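You operate a simulated robot arm through the tools that you are given. There is no shell and no other tool.

You are at the controls of a simulated robot arm. One attempt, no reset.

JOB
Melt the fondue on heat 2 and stir it smooth with the stirrer.
Fine: lid on the table, stirrer back in the caddy, heat down to 1.

Only the result counts: the job must be done as asked and must still hold three seconds after the hand-in. Knocking over, shifting, dropping, spilling or breaking anything else fails it. Lids that push on must go on centred and level and be pressed home; caps that screw on are set level and turned clockwise until they are tight.

ROBOT AND FRAMES
A 7-joint arm with a two-finger parallel gripper, fixed in place. Base frame: the origin is on the floor under the middle of its stand, x ahead of it, y to its left, z up; the work surface is at about z = 0.75. Readings come in m, rad, newtons and seconds.
With the tool pointing down near the work surface it reaches from about 0.3 to 0.68 m from the base axis. Its first joint turns from -1.152 to 1.152 rad. Payload 1.57 kg.
The TCP is the grasp point between the finger pads, 0.03 m short of the fingertips. In the tool frame z runs along the fingers and y along their closing line. Largest opening 0.11 m; finger width 0.024, thickness 0.012; the body of the gripper, 0.048 by 0.112 m, starts 0.078 m behind the TCP.
Orientation is that of the tool frame in the base frame, as a unit quaternion [w, x, y, z]. With the fingers straight down and closing along the base's y, the tool's x points along the base's -x, its y along +y and its z along -z.

CONTROLS
- The arm moves only by the tool apply_moves. Its argument "motion" is a list of rows, each a list of 7 numbers: the shift along the tool's x, y, z in m, then the turn, a rotation vector about the tool's x, y, z in rad, then the opening in per cent of the stroke, from 0 (shut) to 100 (fully open). In form: [[tx, ty, tz, rx, ry, rz, hand], ...]. A call has 1 to 20 rows; each row shifts and turns the commanded pose from where the row before left it, along the tool's axes as they then stand. Rows are played at 5 a second. More than 0.05 m and 0.15 rad between two rows, or a gripper value outside its range, and nothing of the call is played. Where a pose cannot be reached the arm comes as near as it can. A force on the tool above 70 N (or 10 N above the force at the start of the call, whichever is more), or a blocked arm, ends the call early, and 0.2 s more pass. The fingers move at their own pace (about 0.108 m/s each) and stop on an object; they squeeze with about 21 N. The grip force told is the motor's: it shows also when the fingers shut on nothing. Time passes only in rows, and 0.2 s behind the last, so rows that do not move let the fingers close. The reply holds the time, the measured pose of the TCP, the force on the tool along the base axes, the opening and the grip force, in the units named above and with some noise, with the torque about the TCP (base axes, N m) and any sound that the robot's microphone picked up, and new pictures: "show" is both (left out), scene, wrist or none.
- Cameras (640 x 400 px; columns grow to the right, rows downward): "scene" is fixed at [0.145, -0.3892, 1.3877]; the picture's right is [0.90, -0.43, 0.00], its down [-0.31, -0.66, -0.69] and it looks along [0.29, 0.62, -0.73] (base axes); focal length 214 px, centre (320, 200). "wrist" rides on the gripper at [0.07, 0.016, -0.141] in the tool frame; the picture's right is [-0.23, 0.97, 0.00], its down [-0.85, -0.20, -0.48] and it looks along [-0.47, -0.11, 0.88] (tool axes); focal length 222 px, centre (320, 200). There is no depth. A picture from a camera that has moved, and an enlarged one, comes with that camera's place and axes in the base frame and with its lens.
- enlarge(camera, box): a new picture of the part [left, top, right, bottom] of that camera's present view, enlarged. No time passes.
- finish_job(): hands the job in; it is judged then, once.

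Places have to be worked out from the pictures, the camera data and where the tool is seen. Open the gripper and draw the arm clear of the work before you hand the job in, unless the task says otherwise.

The tools are called after "Emit:" as name(argument=value, ...) on one line, values as JSON. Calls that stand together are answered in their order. apply_moves: Moves the arm, as the interface text tells. Its arguments: {"type":"object","properties":{"motion":{"type":"array"},"show":{"type":"string","enum":["both","scene","wrist","none"]}},"required":["motion"]} The other tools are called the same way: enlarge (camera, box) takes an enlarged picture of a part of a camera's view; finish_job () hands the job in.

At the start:

```text
time_s: 0.0
tcp_pos: [0.3943, 0.0953, 1.1237]
tool_rot: [0.0, 0.0, 1.0, 0.0]
ft_force: [-0.1, -0.5, 0.1]
ft_torque: [0.01, -0.01, -0.03]
finger_gap: 0.1099
finger_force: 0.2
```

scene: 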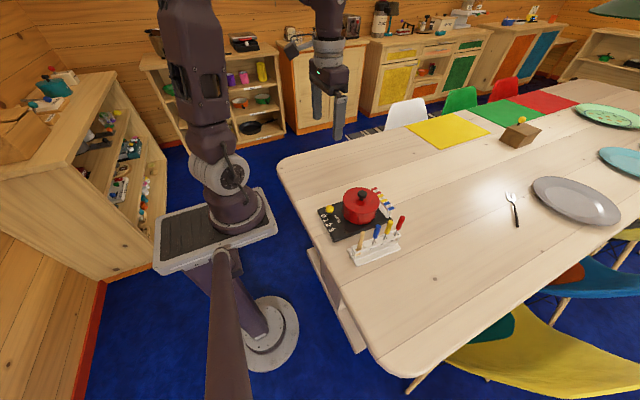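
wrist: 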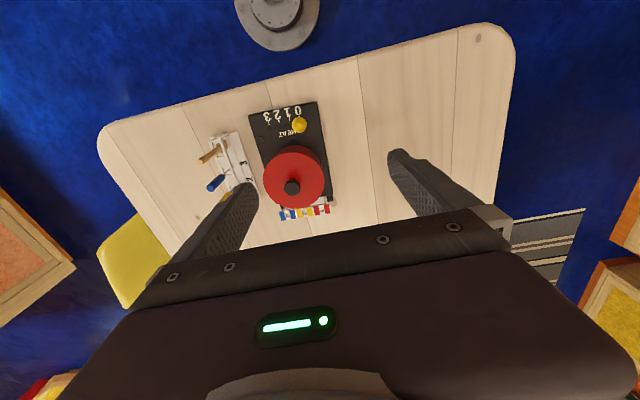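

I'll look more closely at the stove, pot and caddy in both cameras before moving.

Emit:
enlarge(camera="scene", box=[300, 170, 428, 270])

Emit:
enlarge(camera="wrist", box=[180, 80, 372, 230])

```text
4.00 times, centred on (364, 220) of scene
camera zoom: at [0.145, -0.3892, 1.3877], right [0.9, -0.43, 0.0], down [-0.31, -0.66, -0.69], along [0.29, 0.62, -0.73], focal length 858 px, centre (144, 120)
```

zoom: 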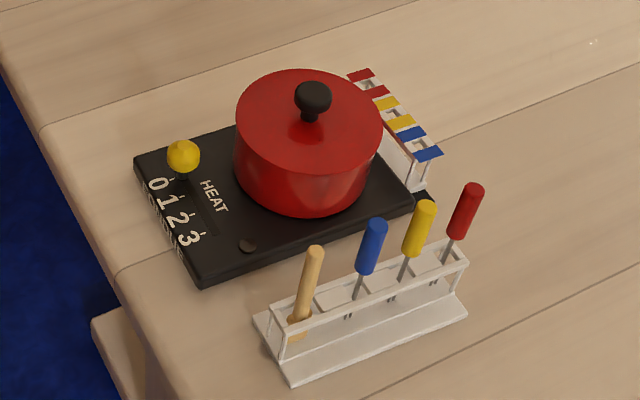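

```text
2.67 times, centred on (276, 155) of wrist
camera zoom: at [0.3256, 0.112, 1.2647], right [0.23, 0.97, 0.0], down [0.85, -0.2, 0.48], along [0.47, -0.11, -0.88], focal length 592 px, centre (437, 320)
```

zoom: 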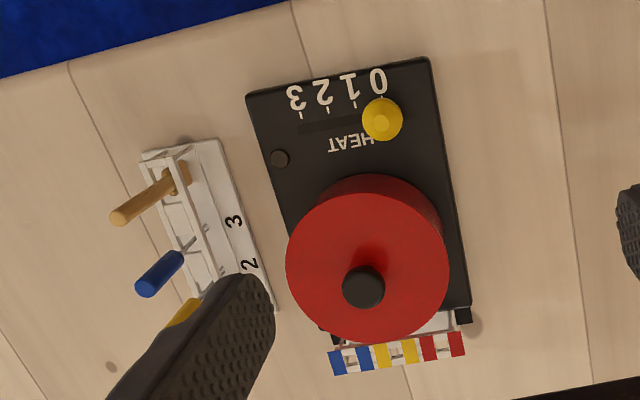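

Triangulating both views: heat knob ≈ (0.395, 0.053, 0.80) at setting 0, lid knob ≈ (0.498, 0.015, 0.867), stirrer ≈ (0.405, -0.127) standing up in the caddy. I lower the hand a bit, staying well above everything, for a closer view.

Emit:
apply_moves(motion=[[0, -0.015, 0.03, 0, 0, 0, 100], [0, -0.015, 0.03, 0, 0, 0, 100], [0, -0.015, 0.03, 0, 0, 0, 100], [0, -0.015, 0.03, 0, 0, 0, 100], [0, 0, 0, 0, 0, 0, 100]], show="both")

```text
time_s: 1.2
tcp_pos: [0.3929, 0.034, 1.0016]
tool_rot: [-0.001, 0.0, 1.0, 0.0]
ft_force: [-0.2, 1.0, 0.4]
ft_torque: [-0.01, 0.0, 0.0]
finger_gap: 0.1097
finger_force: 0.0
camera wrist: at [0.3247, 0.0508, 1.1434], right [0.23, 0.97, 0.0], down [0.85, -0.2, 0.48], along [0.47, -0.11, -0.88], focal length 222 px, centre (320, 200)
```

scene: 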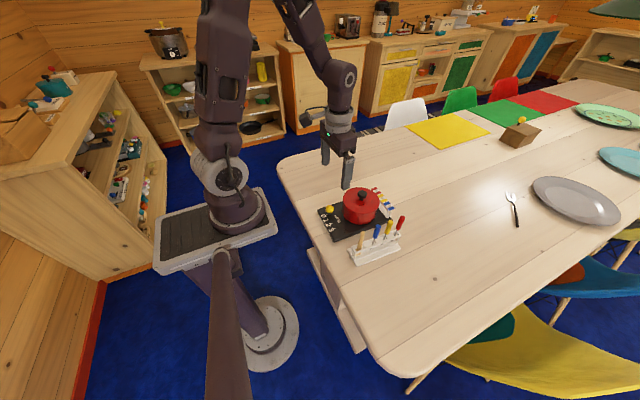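
wrist: 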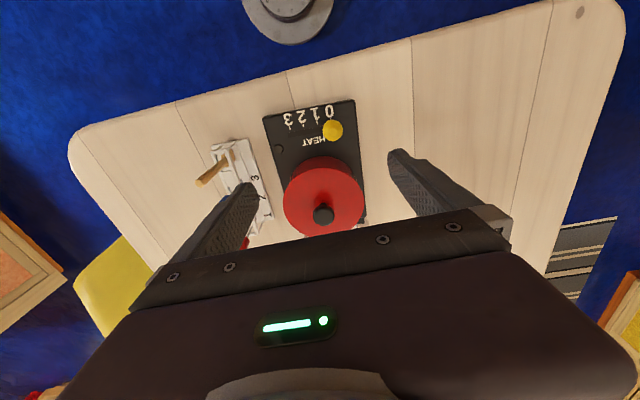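

The hand is at 1.00 m height. I enlarge the stove region from this new wrist viewpoint and the scene view of the pot and caddy.

Emit:
enlarge(camera="wrist", box=[190, 90, 382, 240])

Emit:
enlarge(camera="scene", box=[332, 206, 412, 268])

Emit:
enlarge(camera="scene", box=[312, 176, 402, 240])

```text
2.67 times, centred on (286, 165) of wrist
camera zoom: at [0.3247, 0.0508, 1.1434], right [0.23, 0.97, 0.0], down [0.85, -0.2, 0.48], along [0.47, -0.11, -0.88], focal length 592 px, centre (411, 293)
```

zoom: 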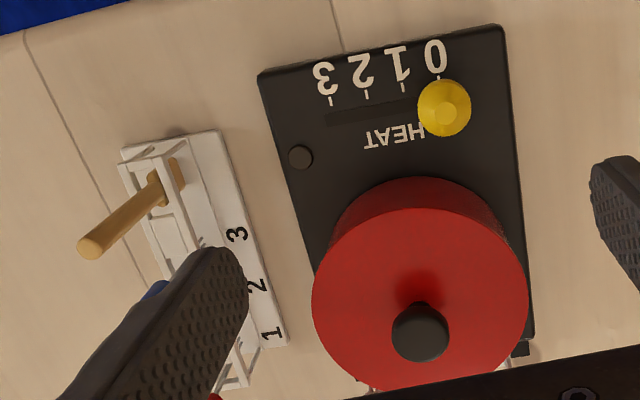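

```text
6.45 times, centred on (372, 237) of scene
camera zoom: at [0.145, -0.3892, 1.3877], right [0.9, -0.43, 0.0], down [-0.31, -0.66, -0.69], along [0.29, 0.62, -0.73], focal length 1384 px, centre (-16, -39)
```

zoom: 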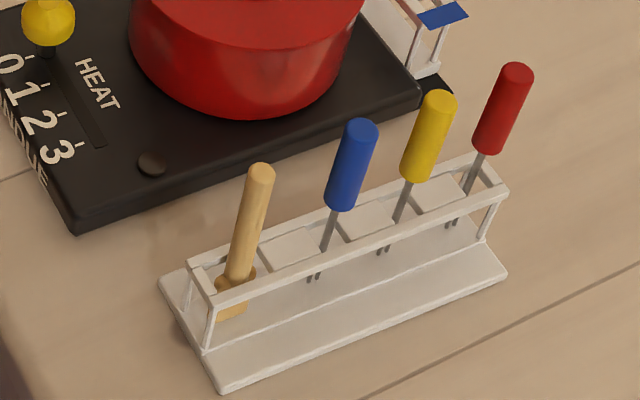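

```text
6.25 times, centred on (357, 208) of scene
camera zoom: at [0.145, -0.3892, 1.3877], right [0.9, -0.43, 0.0], down [-0.31, -0.66, -0.69], along [0.29, 0.62, -0.73], focal length 1340 px, centre (89, 150)
```

zoom: 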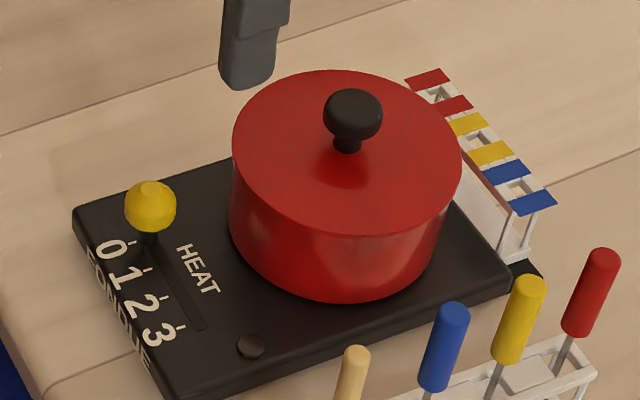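

From both views the lid's black knob is centred at about (0.498, 0.0145), cap ~0.031 m wide at z ≈ 0.857–0.873, lid surface ≈ 0.842. I'll hover directly above it with the fingertips at about z 0.90.

Emit:
apply_moves(motion=[[-0.035, -0.0065, 0.02, 0, 0, 0, 70], [-0.035, -0.0065, 0.025, 0, 0, 0, 70], [-0.035, -0.0065, 0.025, 0, 0, 0, 70], [0, 0, 0, 0, 0, 0, 70], [0, 0, 0, 0, 0, 0, 70]], show="both")

```text
time_s: 2.4
tcp_pos: [0.4992, 0.0172, 0.9324]
tool_rot: [0.0, 0.0, 1.0, 0.0]
ft_force: [-0.5, -0.3, -0.7]
ft_torque: [0.02, -0.02, 0.02]
finger_gap: 0.0768
finger_force: 0.0
camera wrist: at [0.4316, 0.034, 1.0737], right [0.23, 0.97, 0.0], down [0.85, -0.2, 0.48], along [0.47, -0.11, -0.88], focal length 222 px, centre (320, 200)
```

scene: 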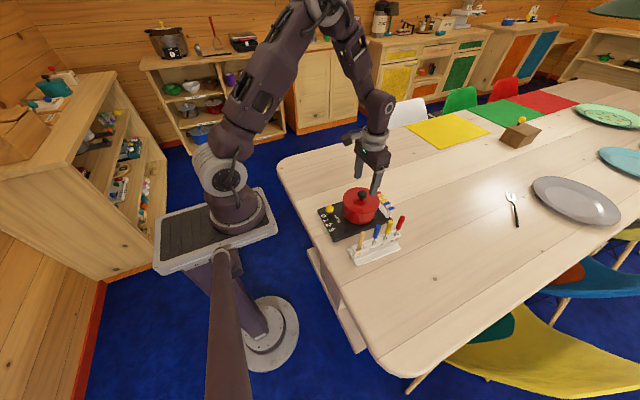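
wrist: 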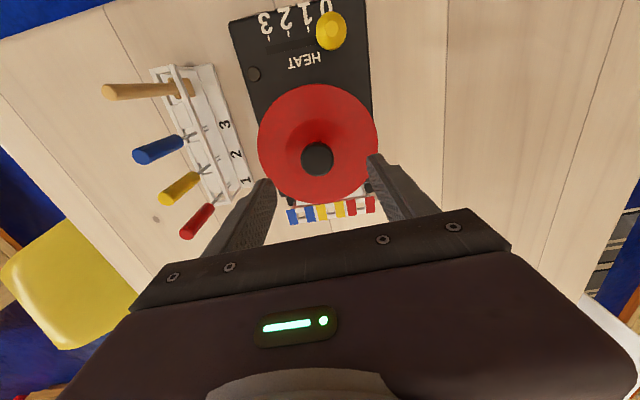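

The knob projects to (0.4965, 0.0155) from here, so I'm within 3 mm of it. I lower to TCP z ≈ 0.878 in small steps with the fingers straddling the knob, then close.

Emit:
apply_moves(motion=[[0.001, -0.001, 0.018, 0, 0, 0, 70], [0.001, -0.0005, 0.018, 0, 0, 0, 70], [0, 0, 0.012, 0, 0, 0, 70], [0, 0, 0.005, 0, 0, 0, 70], [0, 0, 0, 0, 0, 0, 70]], show="both")

```text
time_s: 3.6
tcp_pos: [0.4987, 0.0136, 0.8791]
tool_rot: [0.0, 0.0, 1.0, 0.0]
ft_force: [0.0, 0.4, -0.1]
ft_torque: [0.0, -0.01, 0.0]
finger_gap: 0.077
finger_force: 0.1
camera wrist: at [0.4298, 0.0312, 1.0209], right [0.23, 0.97, 0.0], down [0.85, -0.2, 0.48], along [0.47, -0.11, -0.88], focal length 222 px, centre (320, 200)
```

scene: 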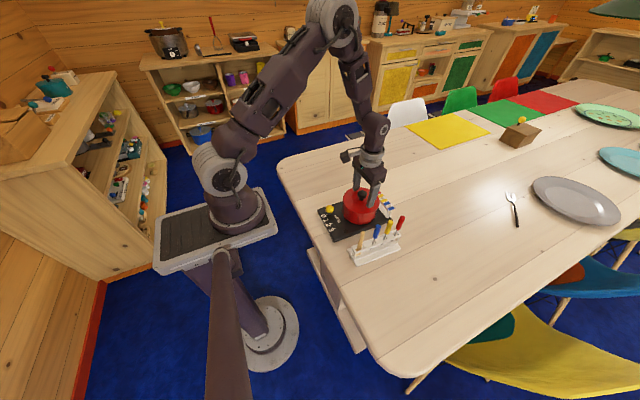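
wrist: 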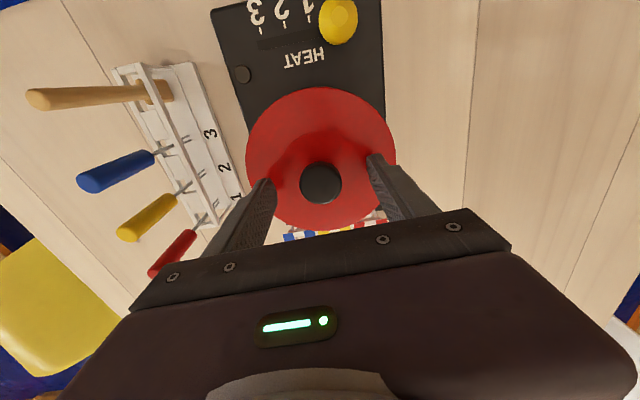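

Emit:
enlarge(camera="scene", box=[332, 176, 402, 226])

Emit:
enlarge(camera="wrist", box=[210, 80, 418, 230])

```text
8.00 times, centred on (367, 201) of scene
camera zoom: at [0.145, -0.3892, 1.3877], right [0.9, -0.43, 0.0], down [-0.31, -0.66, -0.69], along [0.29, 0.62, -0.73], focal length 1716 px, centre (-56, 192)
```

zoom: 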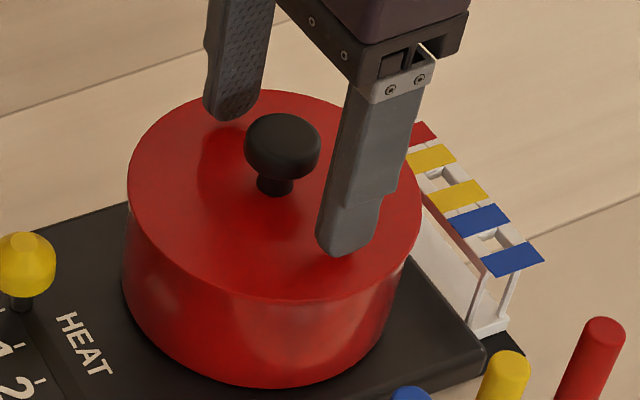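

```text
2.67 times, centred on (314, 155) of wrist
camera zoom: at [0.4298, 0.0312, 1.0209], right [0.23, 0.97, 0.0], down [0.85, -0.2, 0.48], along [0.47, -0.11, -0.88], focal length 592 px, centre (336, 320)
```

zoom: 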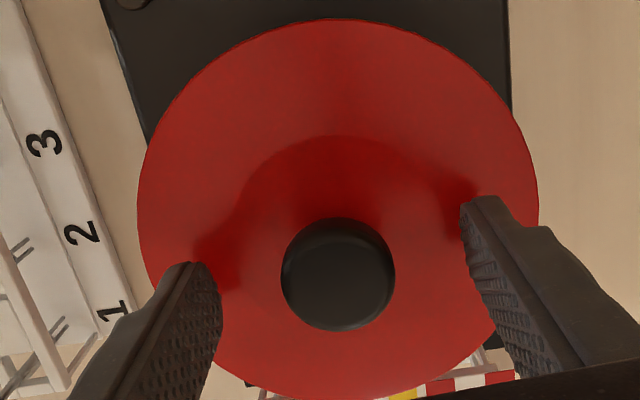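

The fingers straddle the knob with the tips just above the lid, knob centred within ~1 mm. Closing the grip now.

Emit:
apply_moves(motion=[[0, 0, 0.001, 0, 0, 0, 40], [0, 0, 0, 0, 0, 0, 25], [0, 0, 0, 0, 0, 0, 0], [0, 0, 0, 0, 0, 0, 0], [0, 0, 0, 0, 0, 0, 0]], show="both")

```text
time_s: 4.8
tcp_pos: [0.4991, 0.0139, 0.8792]
tool_rot: [0.001, 0.0, 1.0, 0.0]
ft_force: [0.0, -0.1, 0.2]
ft_torque: [0.0, -0.11, 0.05]
finger_gap: 0.0309
finger_force: 21.7
camera wrist: at [0.4297, 0.031, 1.0206], right [0.23, 0.97, 0.0], down [0.85, -0.2, 0.48], along [0.47, -0.11, -0.88], focal length 222 px, centre (320, 200)
```

scene: 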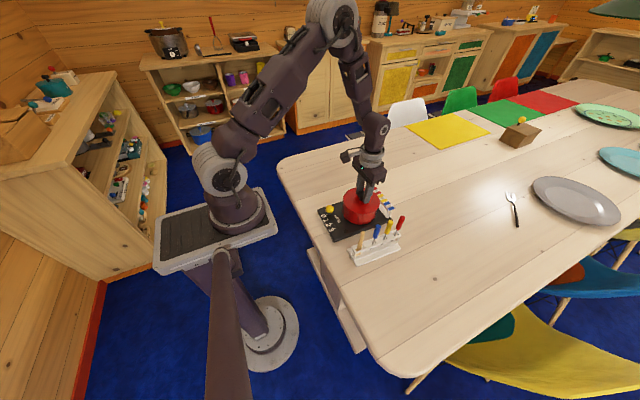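
wrist: 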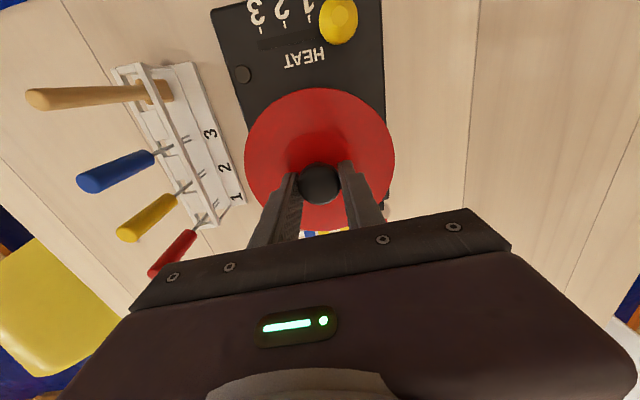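

The knob is held (gap 0.031, 21.7 N). I lift straight up slowly and check whether the lid comes off cleanly.

Emit:
apply_moves(motion=[[0, 0, -0.006, 0, 0, 0, 0], [0, 0, -0.01, 0, 0, 0, 0], [0, 0, -0.015, 0, 0, 0, 0], [0, 0, -0.02, 0, 0, 0, 0], [0, 0, -0.02, 0, 0, 0, 0], [0, 0, 0, 0, 0, 0, 0]], show="both")

```text
time_s: 6.2
tcp_pos: [0.4976, 0.0149, 0.9487]
tool_rot: [0.0, 0.0, 1.0, 0.0]
ft_force: [0.2, -0.5, -2.0]
ft_torque: [-0.01, 0.0, -0.04]
finger_gap: 0.0311
finger_force: 21.0
camera wrist: at [0.428, 0.0312, 1.0907], right [0.23, 0.97, 0.0], down [0.85, -0.2, 0.48], along [0.47, -0.11, -0.88], focal length 222 px, centre (320, 200)
```

scene: 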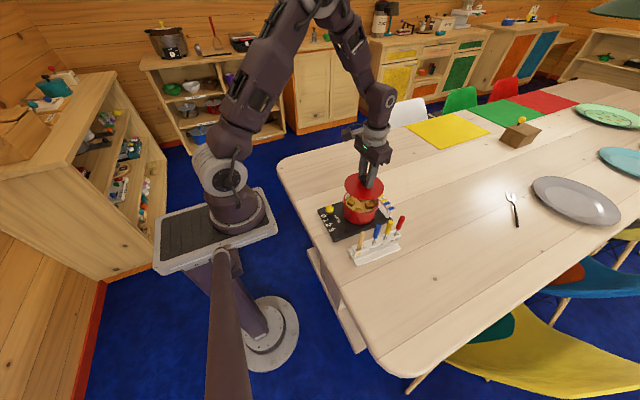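
wrist: 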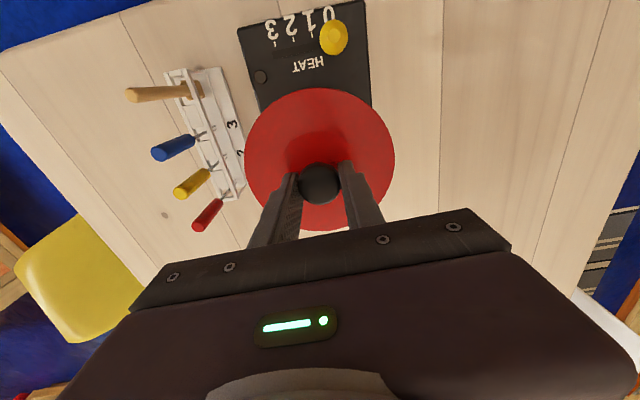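

Emit:
enlarge(camera="scene", box=[327, 166, 407, 226])

```text
6.67 times, centred on (367, 196) of scene
camera zoom: at [0.145, -0.3892, 1.3877], right [0.9, -0.43, 0.0], down [-0.31, -0.66, -0.69], along [0.29, 0.62, -0.73], focal length 1430 px, centre (7, 227)
```

zoom: 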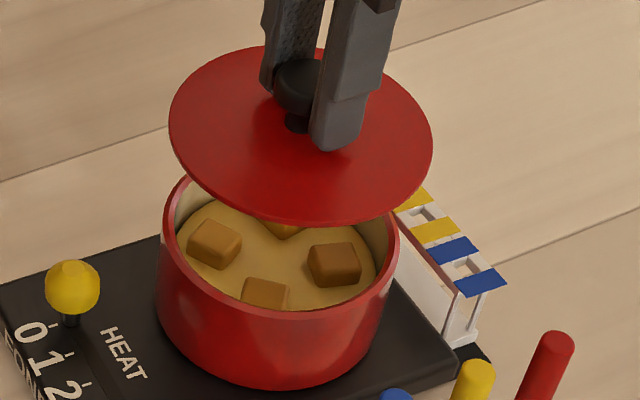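

The lid is off and level in the grip; cheese cubes are visible in the pot. I carry it at height sideways to a free patch of table around (0.45, 0.22).

Emit:
apply_moves(motion=[[0.004, 0.02, 0, 0, 0, 0, 0], [0.008, 0.036, 0, 0, 0, 0, 0], [0.009, 0.04, 0, 0, 0, 0, 0], [0.009, 0.04, 0, 0, 0, 0, 0], [0.009, 0.04, 0, 0, 0, 0, 0], [0.008, 0.03, 0, 0, 0, 0, 0], [0, 0.01, 0, 0, 0, 0, 0], [0, 0, 0, 0, 0, 0, 0]], show="both")

```text
time_s: 8.0
tcp_pos: [0.4512, 0.2306, 0.9486]
tool_rot: [0.001, 0.0, 1.0, 0.0]
ft_force: [0.2, 0.2, -1.8]
ft_torque: [-0.03, 0.0, -0.03]
finger_gap: 0.0311
finger_force: 20.4
camera wrist: at [0.3831, 0.2484, 1.0907], right [0.23, 0.97, 0.0], down [0.85, -0.2, 0.48], along [0.47, -0.11, -0.88], focal length 222 px, centre (320, 200)
```

scene: 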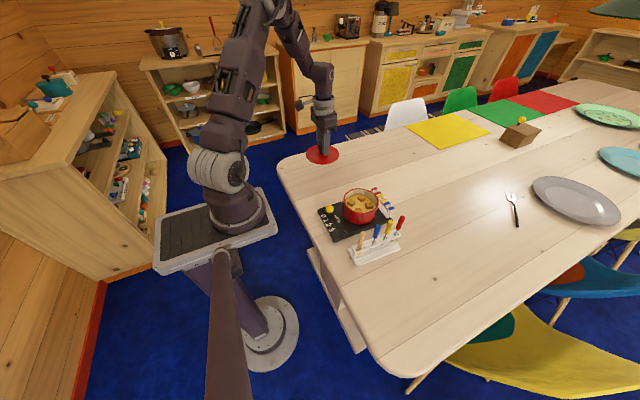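
wrist: 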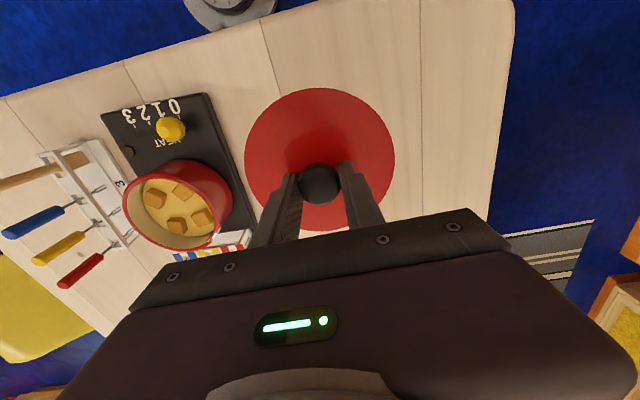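

The table below is clear, with margins to the stove and table edge. I lower the lid to just above the expected contact height (TCP ≈ 0.80).

Emit:
apply_moves(motion=[[0, 0, 0.025, 0, 0, 0, 0], [0, 0, 0.03, 0, 0, 0, 0], [0, 0, 0.03, 0, 0, 0, 0], [0, 0, 0.025, 0, 0, 0, 0], [0, 0, 0.02, 0, 0, 0, 0], [0, 0, 0.005, 0, 0, 0, 0], [0, 0, 0, 0, 0, 0, 0]], show="scene")

Emit:
enlarge(camera="scene", box=[282, 126, 362, 186])

```text
time_s: 9.6
tcp_pos: [0.4506, 0.2294, 0.8152]
tool_rot: [0.0, 0.0, 1.0, 0.0]
ft_force: [-0.1, 0.4, -1.1]
ft_torque: [0.03, -0.02, -0.01]
finger_gap: 0.031
finger_force: 21.1
```

scene: 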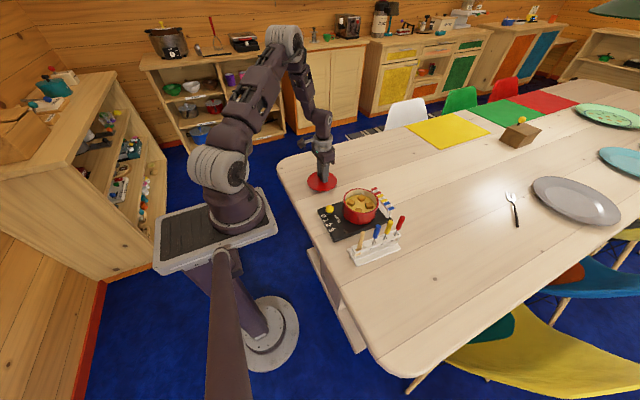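

```text
6.67 times, centred on (322, 156) of scene
camera zoom: at [0.145, -0.3891, 1.3877], right [0.9, -0.43, 0.0], down [-0.31, -0.66, -0.69], along [0.29, 0.62, -0.73], focal length 1430 px, centre (307, 493)
```

zoom: 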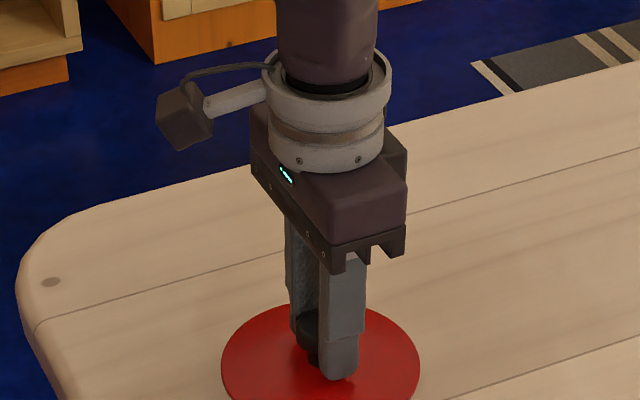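

Still hanging free (about -1 to -2 N of lid weight). I go down in small steps with force checks until the weight is taken by the table.

Emit:
apply_moves(motion=[[0, 0, 0.004, 0, 0, 0, 0], [0, 0, 0.003, 0, 0, 0, 0], [0, 0, 0.002, 0, 0, 0, 0], [0, 0, 0, 0, 0, 0, 0]], show="none")

Emit:
apply_moves(motion=[[0, 0, 0.002, 0, 0, 0, 0], [0, 0, 0.002, 0, 0, 0, 0], [0, 0, 0, 0, 0, 0, 0]], show="scene")

Emit:
enlarge(camera="scene", box=[287, 150, 357, 205])

```text
time_s: 10.6
tcp_pos: [0.4507, 0.2291, 0.8055]
tool_rot: [0.0, 0.0, 1.0, 0.0]
ft_force: [0.5, 0.4, -0.2]
ft_torque: [-0.03, -0.01, 0.03]
finger_gap: 0.0309
finger_force: 20.3
```

```text
time_s: 11.4
tcp_pos: [0.4495, 0.2297, 0.8021]
tool_rot: [0.0, 0.0, 1.0, 0.0]
ft_force: [0.0, -0.3, -1.5]
ft_torque: [0.04, 0.0, 0.03]
finger_gap: 0.0311
finger_force: 21.5
```

scene: 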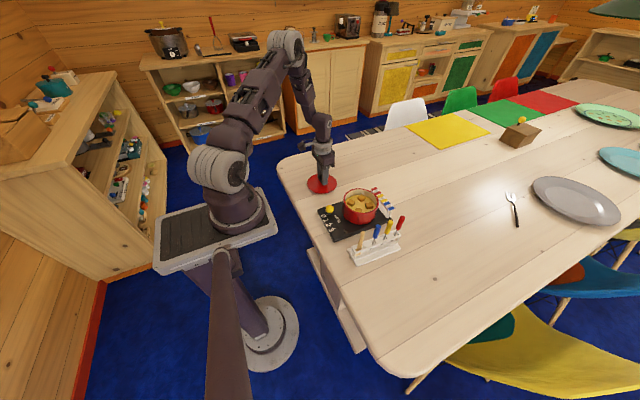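

```text
7.27 times, centred on (322, 178) of scene
camera zoom: at [0.145, -0.3891, 1.3877], right [0.9, -0.43, 0.0], down [-0.31, -0.66, -0.69], along [0.29, 0.62, -0.73], focal length 1560 px, centre (306, 364)
```

zoom: 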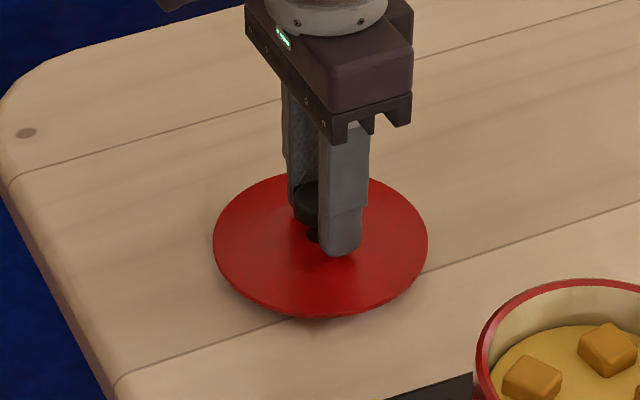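

Not yet in contact (still about -1.5 N), the lid's shadow is close beneath. I continue in 2 mm steps.

Emit:
apply_moves(motion=[[0, 0, 0.002, 0, 0, 0, 0], [0, 0, 0.001, 0, 0, 0, 0], [0, 0, 0, 0, 0, 0, 0]], show="none")

Emit:
apply_moves(motion=[[0, 0, 0.002, 0, 0, 0, 0], [0, 0, 0, 0, 0, 0, 0]], show="none")

Emit:
apply_moves(motion=[[0, 0, 0, 0, 0, 0, 0]], show="none")

```text
time_s: 12.2
tcp_pos: [0.4509, 0.2291, 0.799]
tool_rot: [-0.001, 0.0, 1.0, 0.0]
ft_force: [-0.3, -0.2, -1.4]
ft_torque: [-0.01, 0.0, 0.02]
finger_gap: 0.031
finger_force: 20.8
```

```text
time_s: 12.8
tcp_pos: [0.4498, 0.2298, 0.797]
tool_rot: [-0.001, 0.0, 1.0, 0.0]
ft_force: [-2.0, 0.5, 1.7]
ft_torque: [-0.02, -0.09, 0.01]
finger_gap: 0.0313
finger_force: 21.0
```

```text
time_s: 13.2
tcp_pos: [0.4503, 0.2292, 0.7977]
tool_rot: [0.0, 0.0, 1.0, 0.001]
ft_force: [-0.1, -0.3, 3.5]
ft_torque: [-0.01, 0.0, -0.01]
finger_gap: 0.031
finger_force: 21.2
```

The force changed sign to +3.5 N: the lid rests on the table at TCP z ≈ 0.797. I open the fingers and rise.

Emit:
apply_moves(motion=[[0, 0, 0, 0, 0, 0, 35], [0, 0, 0, 0, 0, 0, 50], [0, 0, 0, 0, 0, 0, 60], [0, 0, -0.02, 0, 0, 0, 60], [0, 0, -0.04, 0, 0, 0, 60], [0, 0, -0.04, 0, 0, 0, 60], [0, 0, -0.04, 0, 0, 0, 60], [0, 0, 0, 0, 0, 0, 60]], show="both")

Emit:
enlarge(camera="scene", box=[287, 150, 407, 240])

Emit:
enlarge(camera="wrist", box=[0, 60, 260, 260])

```text
time_s: 15.0
tcp_pos: [0.4526, 0.2314, 0.9353]
tool_rot: [0.001, 0.0, 1.0, 0.0]
ft_force: [0.0, 0.1, -0.1]
ft_torque: [-0.03, 0.01, 0.01]
finger_gap: 0.0658
finger_force: 0.1
camera wrist: at [0.3837, 0.2475, 1.078], right [0.23, 0.97, 0.0], down [0.85, -0.2, 0.48], along [0.47, -0.11, -0.88], focal length 222 px, centre (320, 200)
```

scene: 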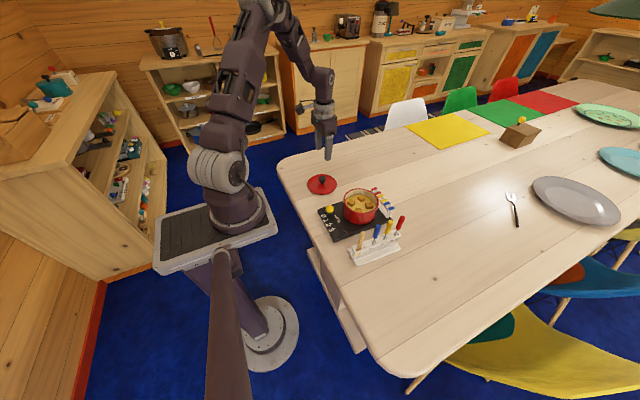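
wrist: 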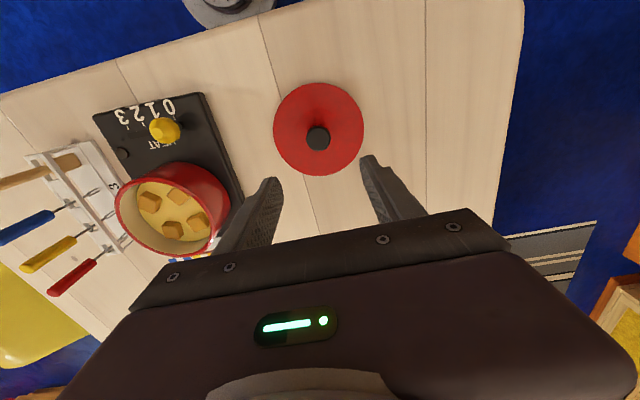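

```text
4.44 times, centred on (347, 195) of scene
camera zoom: at [0.1449, -0.3892, 1.3877], right [0.9, -0.43, 0.0], down [-0.31, -0.66, -0.69], along [0.29, 0.62, -0.73], focal length 953 px, centre (200, 222)
```

zoom: 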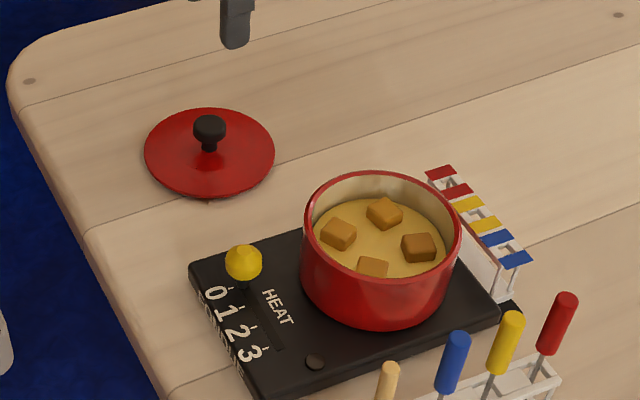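

```text
2.00 times, centred on (130, 160) of wrist
camera zoom: at [0.3837, 0.2475, 1.078], right [0.23, 0.97, 0.0], down [0.85, -0.2, 0.48], along [0.47, -0.11, -0.88], focal length 444 px, centre (700, 280)
```

zoom: 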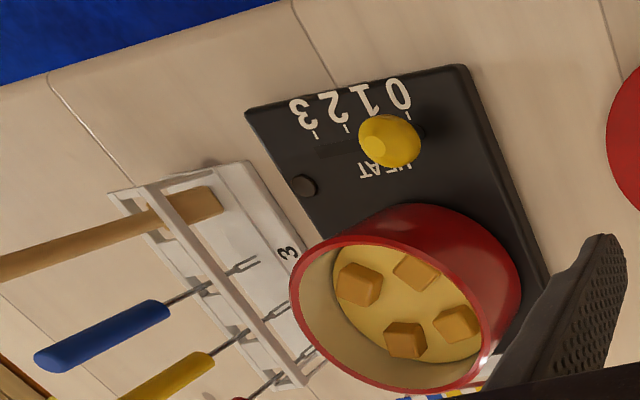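

The lid is free on the table. I zoom in on it to be sure it is resting flat.

Emit:
enlarge(camera="scene", box=[300, 165, 345, 202])

Emit:
enlarge(camera="wrist", box=[260, 70, 380, 185])

```text
10.81 times, centred on (322, 184) of scene
camera zoom: at [0.1449, -0.3892, 1.3877], right [0.9, -0.43, 0.0], down [-0.31, -0.66, -0.69], along [0.29, 0.62, -0.73], focal length 2319 px, centre (293, 378)
```

zoom: 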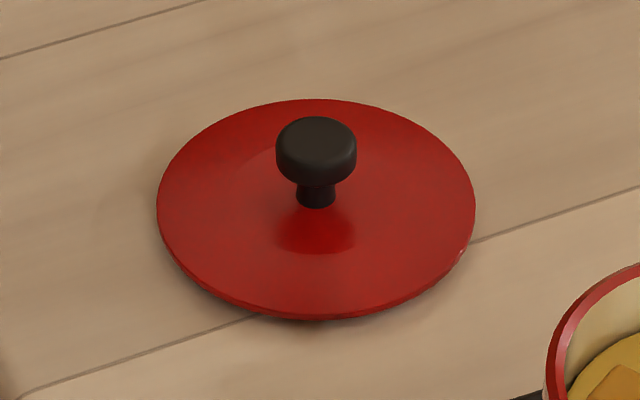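

```text
3.48 times, centred on (320, 128) of wrist
camera zoom: at [0.3837, 0.2475, 1.078], right [0.23, 0.97, 0.0], down [0.85, -0.2, 0.48], along [0.47, -0.11, -0.88], focal length 773 px, centre (320, 452)
```

zoom: 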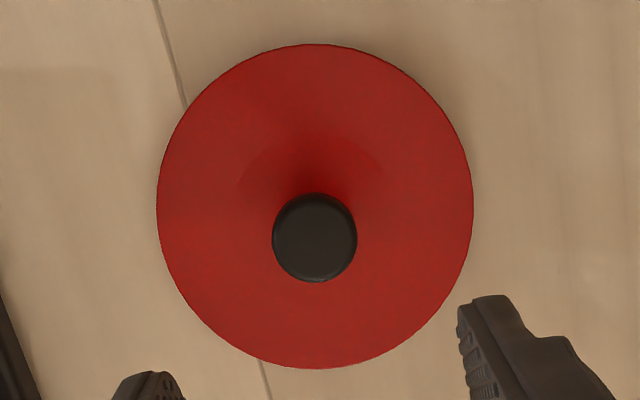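

The lid lies flat. Next the heat slider: knob (≈0.03 m ball) at about (0.395, 0.0525, 0.80), ticks spaced ≈0.0225 m toward −y with tick 2 at y ≈ 0.009. I move above the knob.

Emit:
apply_moves(motion=[[0.011, -0.0356, 0, 0, 0, 0, 60], [0.011, -0.0356, 0, 0, 0, 0, 60], [0.011, -0.0356, 0.01, 0, 0, 0, 60], [0.011, -0.0356, 0.02, 0, 0, 0, 60], [0.0113, -0.0354, 0.025, 0, 0, 0, 60], [0, 0, 0, 0, 0, 0, 60], [0, 0, 0, 0, 0, 0, 60]], show="both")

Emit:
enlarge(camera="wrist", box=[220, 60, 420, 210])

Emit:
enlarge(camera="scene", box=[300, 170, 390, 240])

```text
time_s: 16.6
tcp_pos: [0.395, 0.0514, 0.8799]
tool_rot: [0.0, 0.0, 1.0, -0.001]
ft_force: [-0.1, 0.2, -0.6]
ft_torque: [0.0, 0.01, -0.01]
finger_gap: 0.0659
finger_force: 0.1
camera wrist: at [0.3267, 0.0689, 1.0212], right [0.23, 0.97, 0.0], down [0.86, -0.2, 0.48], along [0.47, -0.11, -0.88], focal length 222 px, centre (320, 200)
```

scene: 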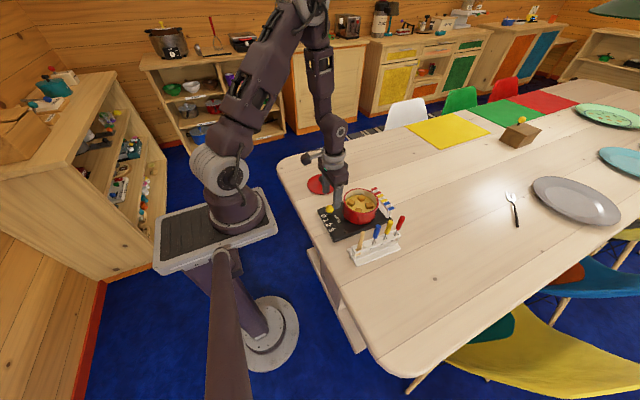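
wrist: 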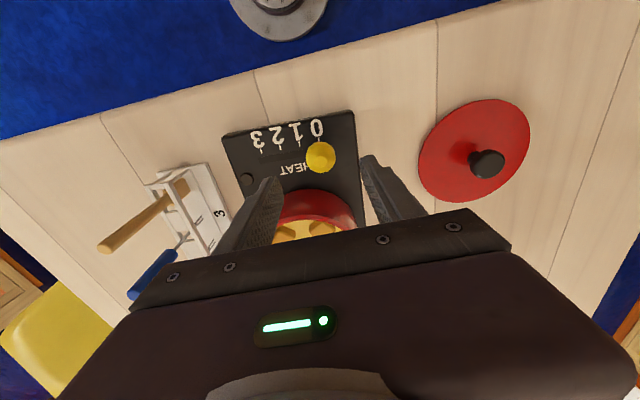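

```text
2.67 times, centred on (320, 135) of wrist
camera zoom: at [0.3267, 0.0689, 1.0212], right [0.23, 0.97, 0.0], down [0.86, -0.2, 0.48], along [0.47, -0.11, -0.88], focal length 592 px, centre (320, 373)
```

zoom: 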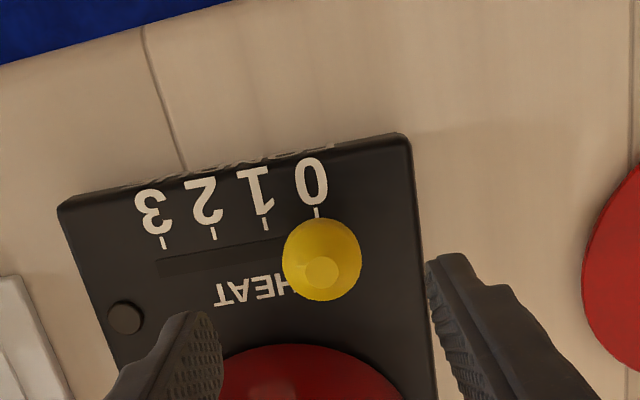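

```text
5.71 times, centred on (345, 205) of scene
camera zoom: at [0.1449, -0.3892, 1.3877], right [0.9, -0.43, 0.0], down [-0.31, -0.66, -0.69], along [0.29, 0.62, -0.73], focal length 1226 px, centre (177, 171)
```

zoom: 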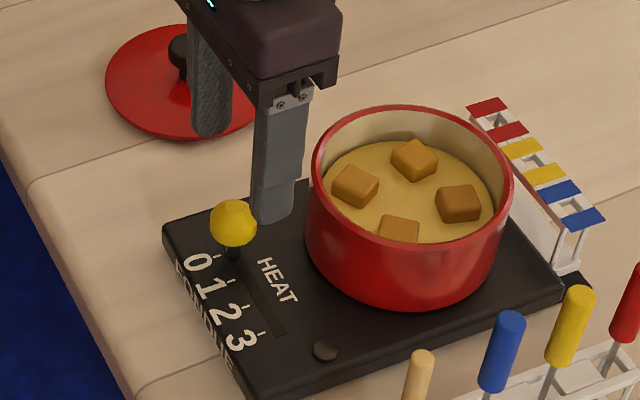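

The knob is centred under the hand at (0.396, 0.053). I lower to TCP z ≈ 0.812 (tips just above the plate) and close on the ball.

Emit:
apply_moves(motion=[[-0.001, 0.0003, 0.025, 0, 0, 0, 60], [0, 0, 0.025, 0, 0, 0, 60], [0, 0, 0.014, 0, 0, 0, 60], [0, 0, 0.003, 0, 0, 0, 60], [0, 0, 0, 0, 0, 0, 40], [0, 0, 0, 0, 0, 0, 20], [0, 0, 0, 0, 0, 0, 0], [0, 0, 0, 0, 0, 0, 0], [0, 0, 0, 0, 0, 0, 0]], show="both")

Emit:
enlarge(camera="wrist", box=[220, 60, 420, 210])

Emit:
enlarge(camera="scene", box=[300, 170, 390, 240])

```text
time_s: 18.6
tcp_pos: [0.3959, 0.052, 0.8149]
tool_rot: [0.0, 0.0, 1.0, 0.0]
ft_force: [0.5, 0.7, 0.7]
ft_torque: [0.03, -0.03, -0.02]
finger_gap: 0.0294
finger_force: 20.9
camera wrist: at [0.3273, 0.0696, 0.9561], right [0.23, 0.97, 0.0], down [0.86, -0.2, 0.48], along [0.47, -0.11, -0.88], focal length 222 px, centre (320, 200)
```

scene: 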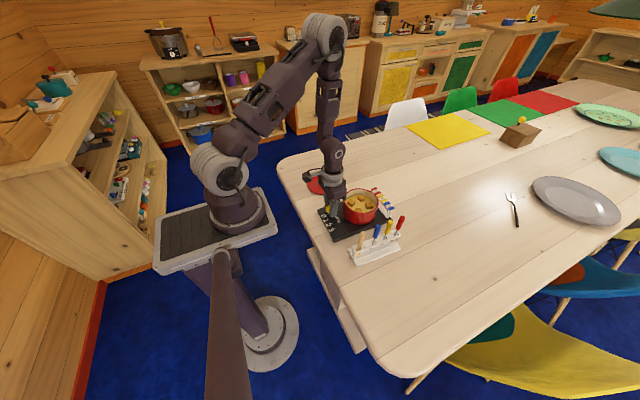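
wrist: 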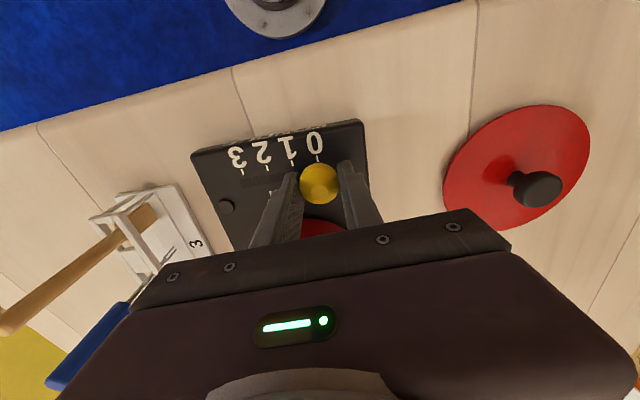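

```text
2.67 times, centred on (320, 135) of wrist
camera zoom: at [0.3273, 0.0696, 0.9561], right [0.23, 0.97, 0.0], down [0.86, -0.2, 0.48], along [0.47, -0.11, -0.88], focal length 592 px, centre (320, 373)
```

zoom: 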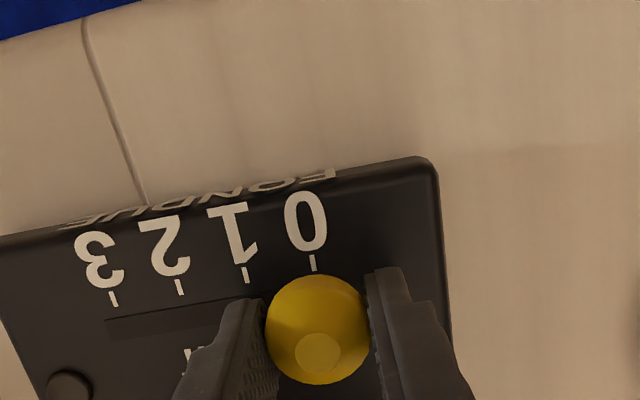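

```text
5.71 times, centred on (345, 205) of scene
camera zoom: at [0.1451, -0.3891, 1.3877], right [0.9, -0.43, 0.0], down [-0.31, -0.66, -0.69], along [0.29, 0.62, -0.73], focal length 1226 px, centre (177, 171)
```

zoom: 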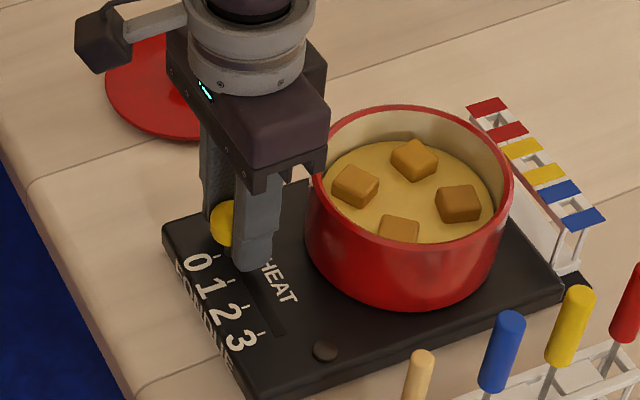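

The slider knob is gripped (gap 0.029). I slide it two tick spacings, Δ ≈ (−0.0016, −0.0444), in gentle steps.

Emit:
apply_moves(motion=[[0.0002, -0.005, 0, 0, 0, 0, 0], [0.0003, -0.008, 0, 0, 0, 0, 0], [0.0003, -0.0085, 0, 0, 0, 0, 0], [0.0003, -0.0085, 0, 0, 0, 0, 0], [0.0003, -0.008, 0, 0, 0, 0, 0], [0.0002, -0.0064, 0, 0, 0, 0, 0], [0, 0, 0, 0, 0, 0, 0]], show="both")

Emit:
enlarge(camera="wrist", box=[220, 60, 420, 210])

Emit:
enlarge(camera="scene", box=[300, 170, 390, 240])

```text
time_s: 20.2
tcp_pos: [0.3937, 0.0081, 0.8144]
tool_rot: [0.0, -0.001, 1.0, 0.0]
ft_force: [-3.1, 0.8, 0.1]
ft_torque: [0.04, -0.11, -0.06]
finger_gap: 0.0295
finger_force: 20.9
camera wrist: at [0.3254, 0.0243, 0.9565], right [0.23, 0.97, 0.0], down [0.85, -0.2, 0.48], along [0.47, -0.11, -0.88], focal length 222 px, centre (320, 200)
```

scene: 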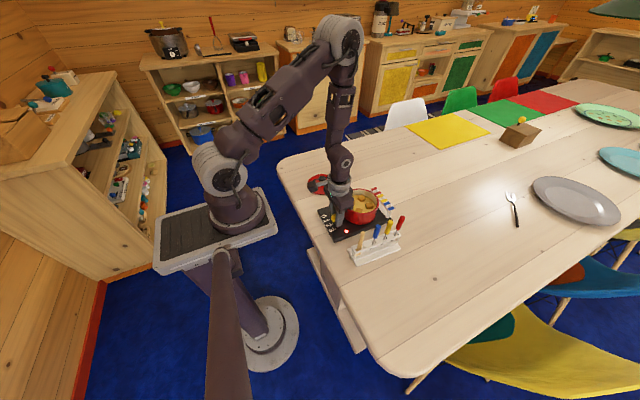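
wrist: 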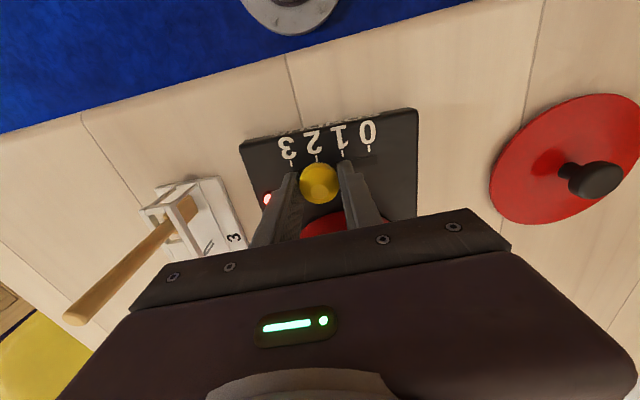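

```text
2.67 times, centred on (320, 135) of wrist
camera zoom: at [0.3254, 0.0243, 0.9565], right [0.23, 0.97, 0.0], down [0.85, -0.2, 0.48], along [0.47, -0.11, -0.88], focal length 592 px, centre (320, 373)
```

zoom: 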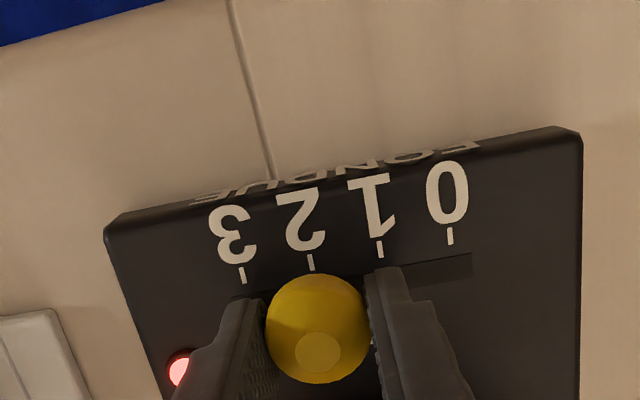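

```text
5.71 times, centred on (345, 205) of scene
camera zoom: at [0.145, -0.3892, 1.3877], right [0.9, -0.43, 0.0], down [-0.31, -0.66, -0.69], along [0.29, 0.62, -0.73], focal length 1226 px, centre (177, 171)
```

zoom: 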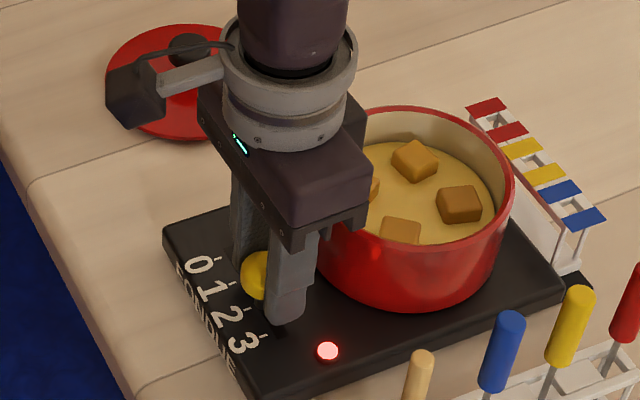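

The heat lamp is lit and the knob lines up with tick 2 just as it did with tick 0 before. I release, rise straight up, and move over toward the stirrer at safe height.

Emit:
apply_moves(motion=[[0, 0, 0, 0, 0, 0, 45], [0, 0, 0, 0, 0, 0, 45], [0, 0, -0.03, 0, 0, 0, 45], [0, 0, -0.04, 0, 0, 0, 45], [0, 0, -0.045, 0, 0, 0, 45], [0, 0, -0.045, 0, 0, 0, 45], [0, -0.035, -0.02, 0, 0, 0, 45], [-0.003, -0.035, 0, 0, 0, 0, 45], [-0.003, -0.035, 0, 0, 0, 0, 45], [-0.004, -0.03, 0, 0, 0, 0, 45], [0, 0, 0, 0, 0, 0, 45]], show="both")

Emit:
enlarge(camera="wrist", box=[200, 60, 440, 230])

Emit:
enlarge(camera="scene", box=[310, 180, 410, 270])

```text
time_s: 22.6
tcp_pos: [0.404, -0.1275, 0.996]
tool_rot: [0.0, 0.0, 1.0, 0.0]
ft_force: [0.3, 0.4, -0.1]
ft_torque: [-0.01, -0.01, -0.02]
finger_gap: 0.0497
finger_force: 0.2
camera wrist: at [0.3352, -0.1104, 1.137], right [0.23, 0.97, 0.0], down [0.86, -0.2, 0.48], along [0.47, -0.11, -0.88], focal length 222 px, centre (320, 200)
```

scene: 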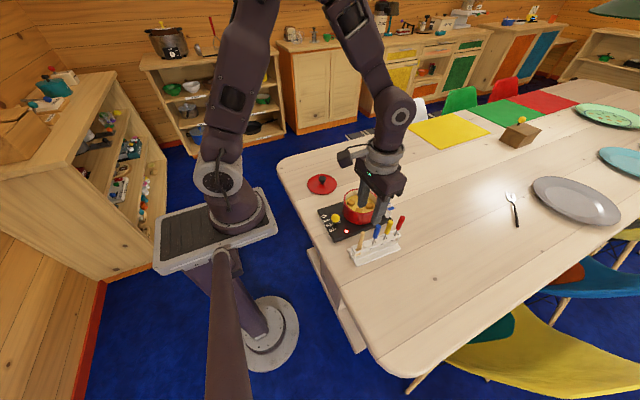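
wrist: 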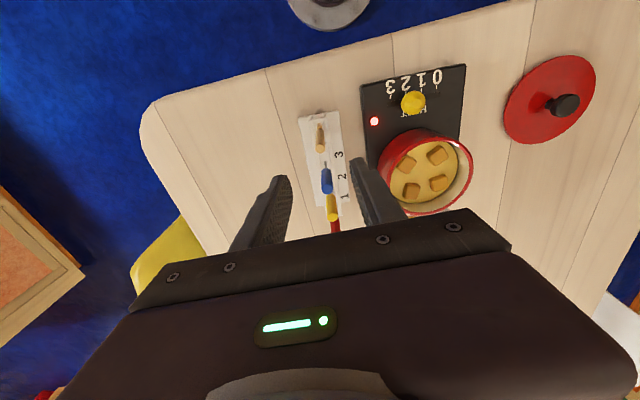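

```text
2.35 times, centred on (320, 145) of wrist
camera zoom: at [0.3352, -0.1104, 1.137], right [0.23, 0.97, 0.0], down [0.86, -0.2, 0.48], along [0.47, -0.11, -0.88], focal length 523 px, centre (320, 329)
```

zoom: 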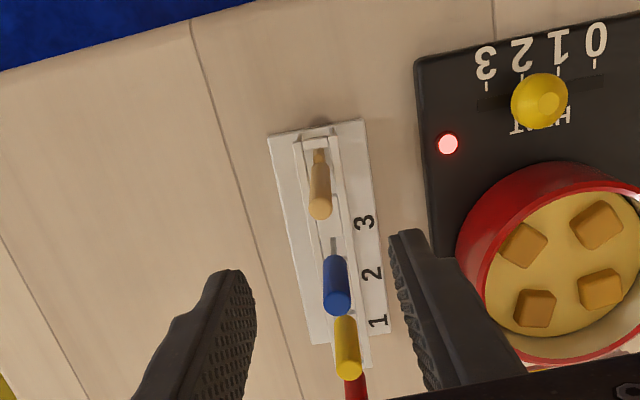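

```text
4.44 times, centred on (360, 225) of scene
camera zoom: at [0.1449, -0.3892, 1.3877], right [0.9, -0.43, 0.0], down [-0.31, -0.66, -0.69], along [0.29, 0.62, -0.73], focal length 953 px, centre (142, 89)
```

zoom: 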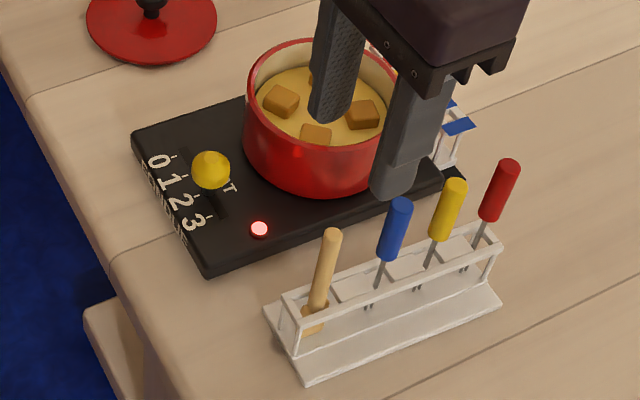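

The knob sits at y ≈ 0.0095 = tick 2, lamp on. I zoom into the stirrer for a precise location and to see its shape in the caddy.

Emit:
enlarge(camera="wrist", box=[290, 100, 360, 150])

Emit:
enlarge(camera="scene", box=[342, 226, 402, 268])

```text
8.00 times, centred on (325, 125) of wrist
camera zoom: at [0.3352, -0.1104, 1.137], right [0.23, 0.97, 0.0], down [0.86, -0.2, 0.48], along [0.47, -0.11, -0.88], focal length 1777 px, centre (280, 800)
```

zoom: 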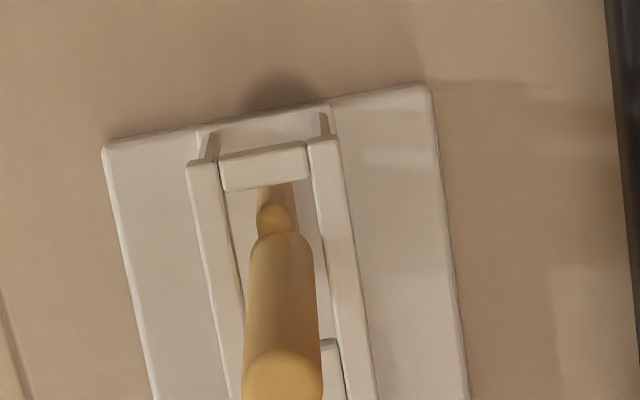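

```text
9.52 times, centred on (372, 247) of scene
camera zoom: at [0.1449, -0.3892, 1.3877], right [0.9, -0.43, 0.0], down [-0.31, -0.66, -0.69], along [0.29, 0.62, -0.73], focal length 2043 px, centre (-175, -248)
```

zoom: 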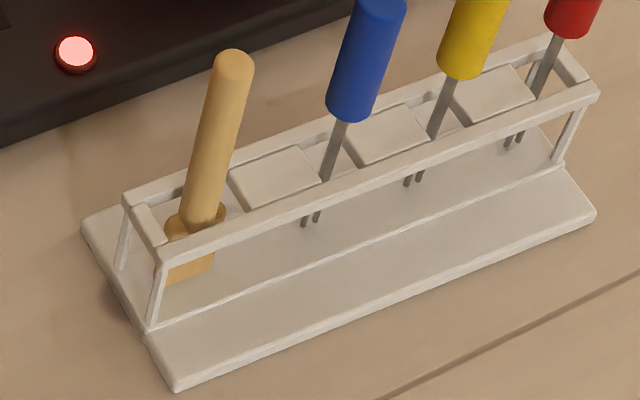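

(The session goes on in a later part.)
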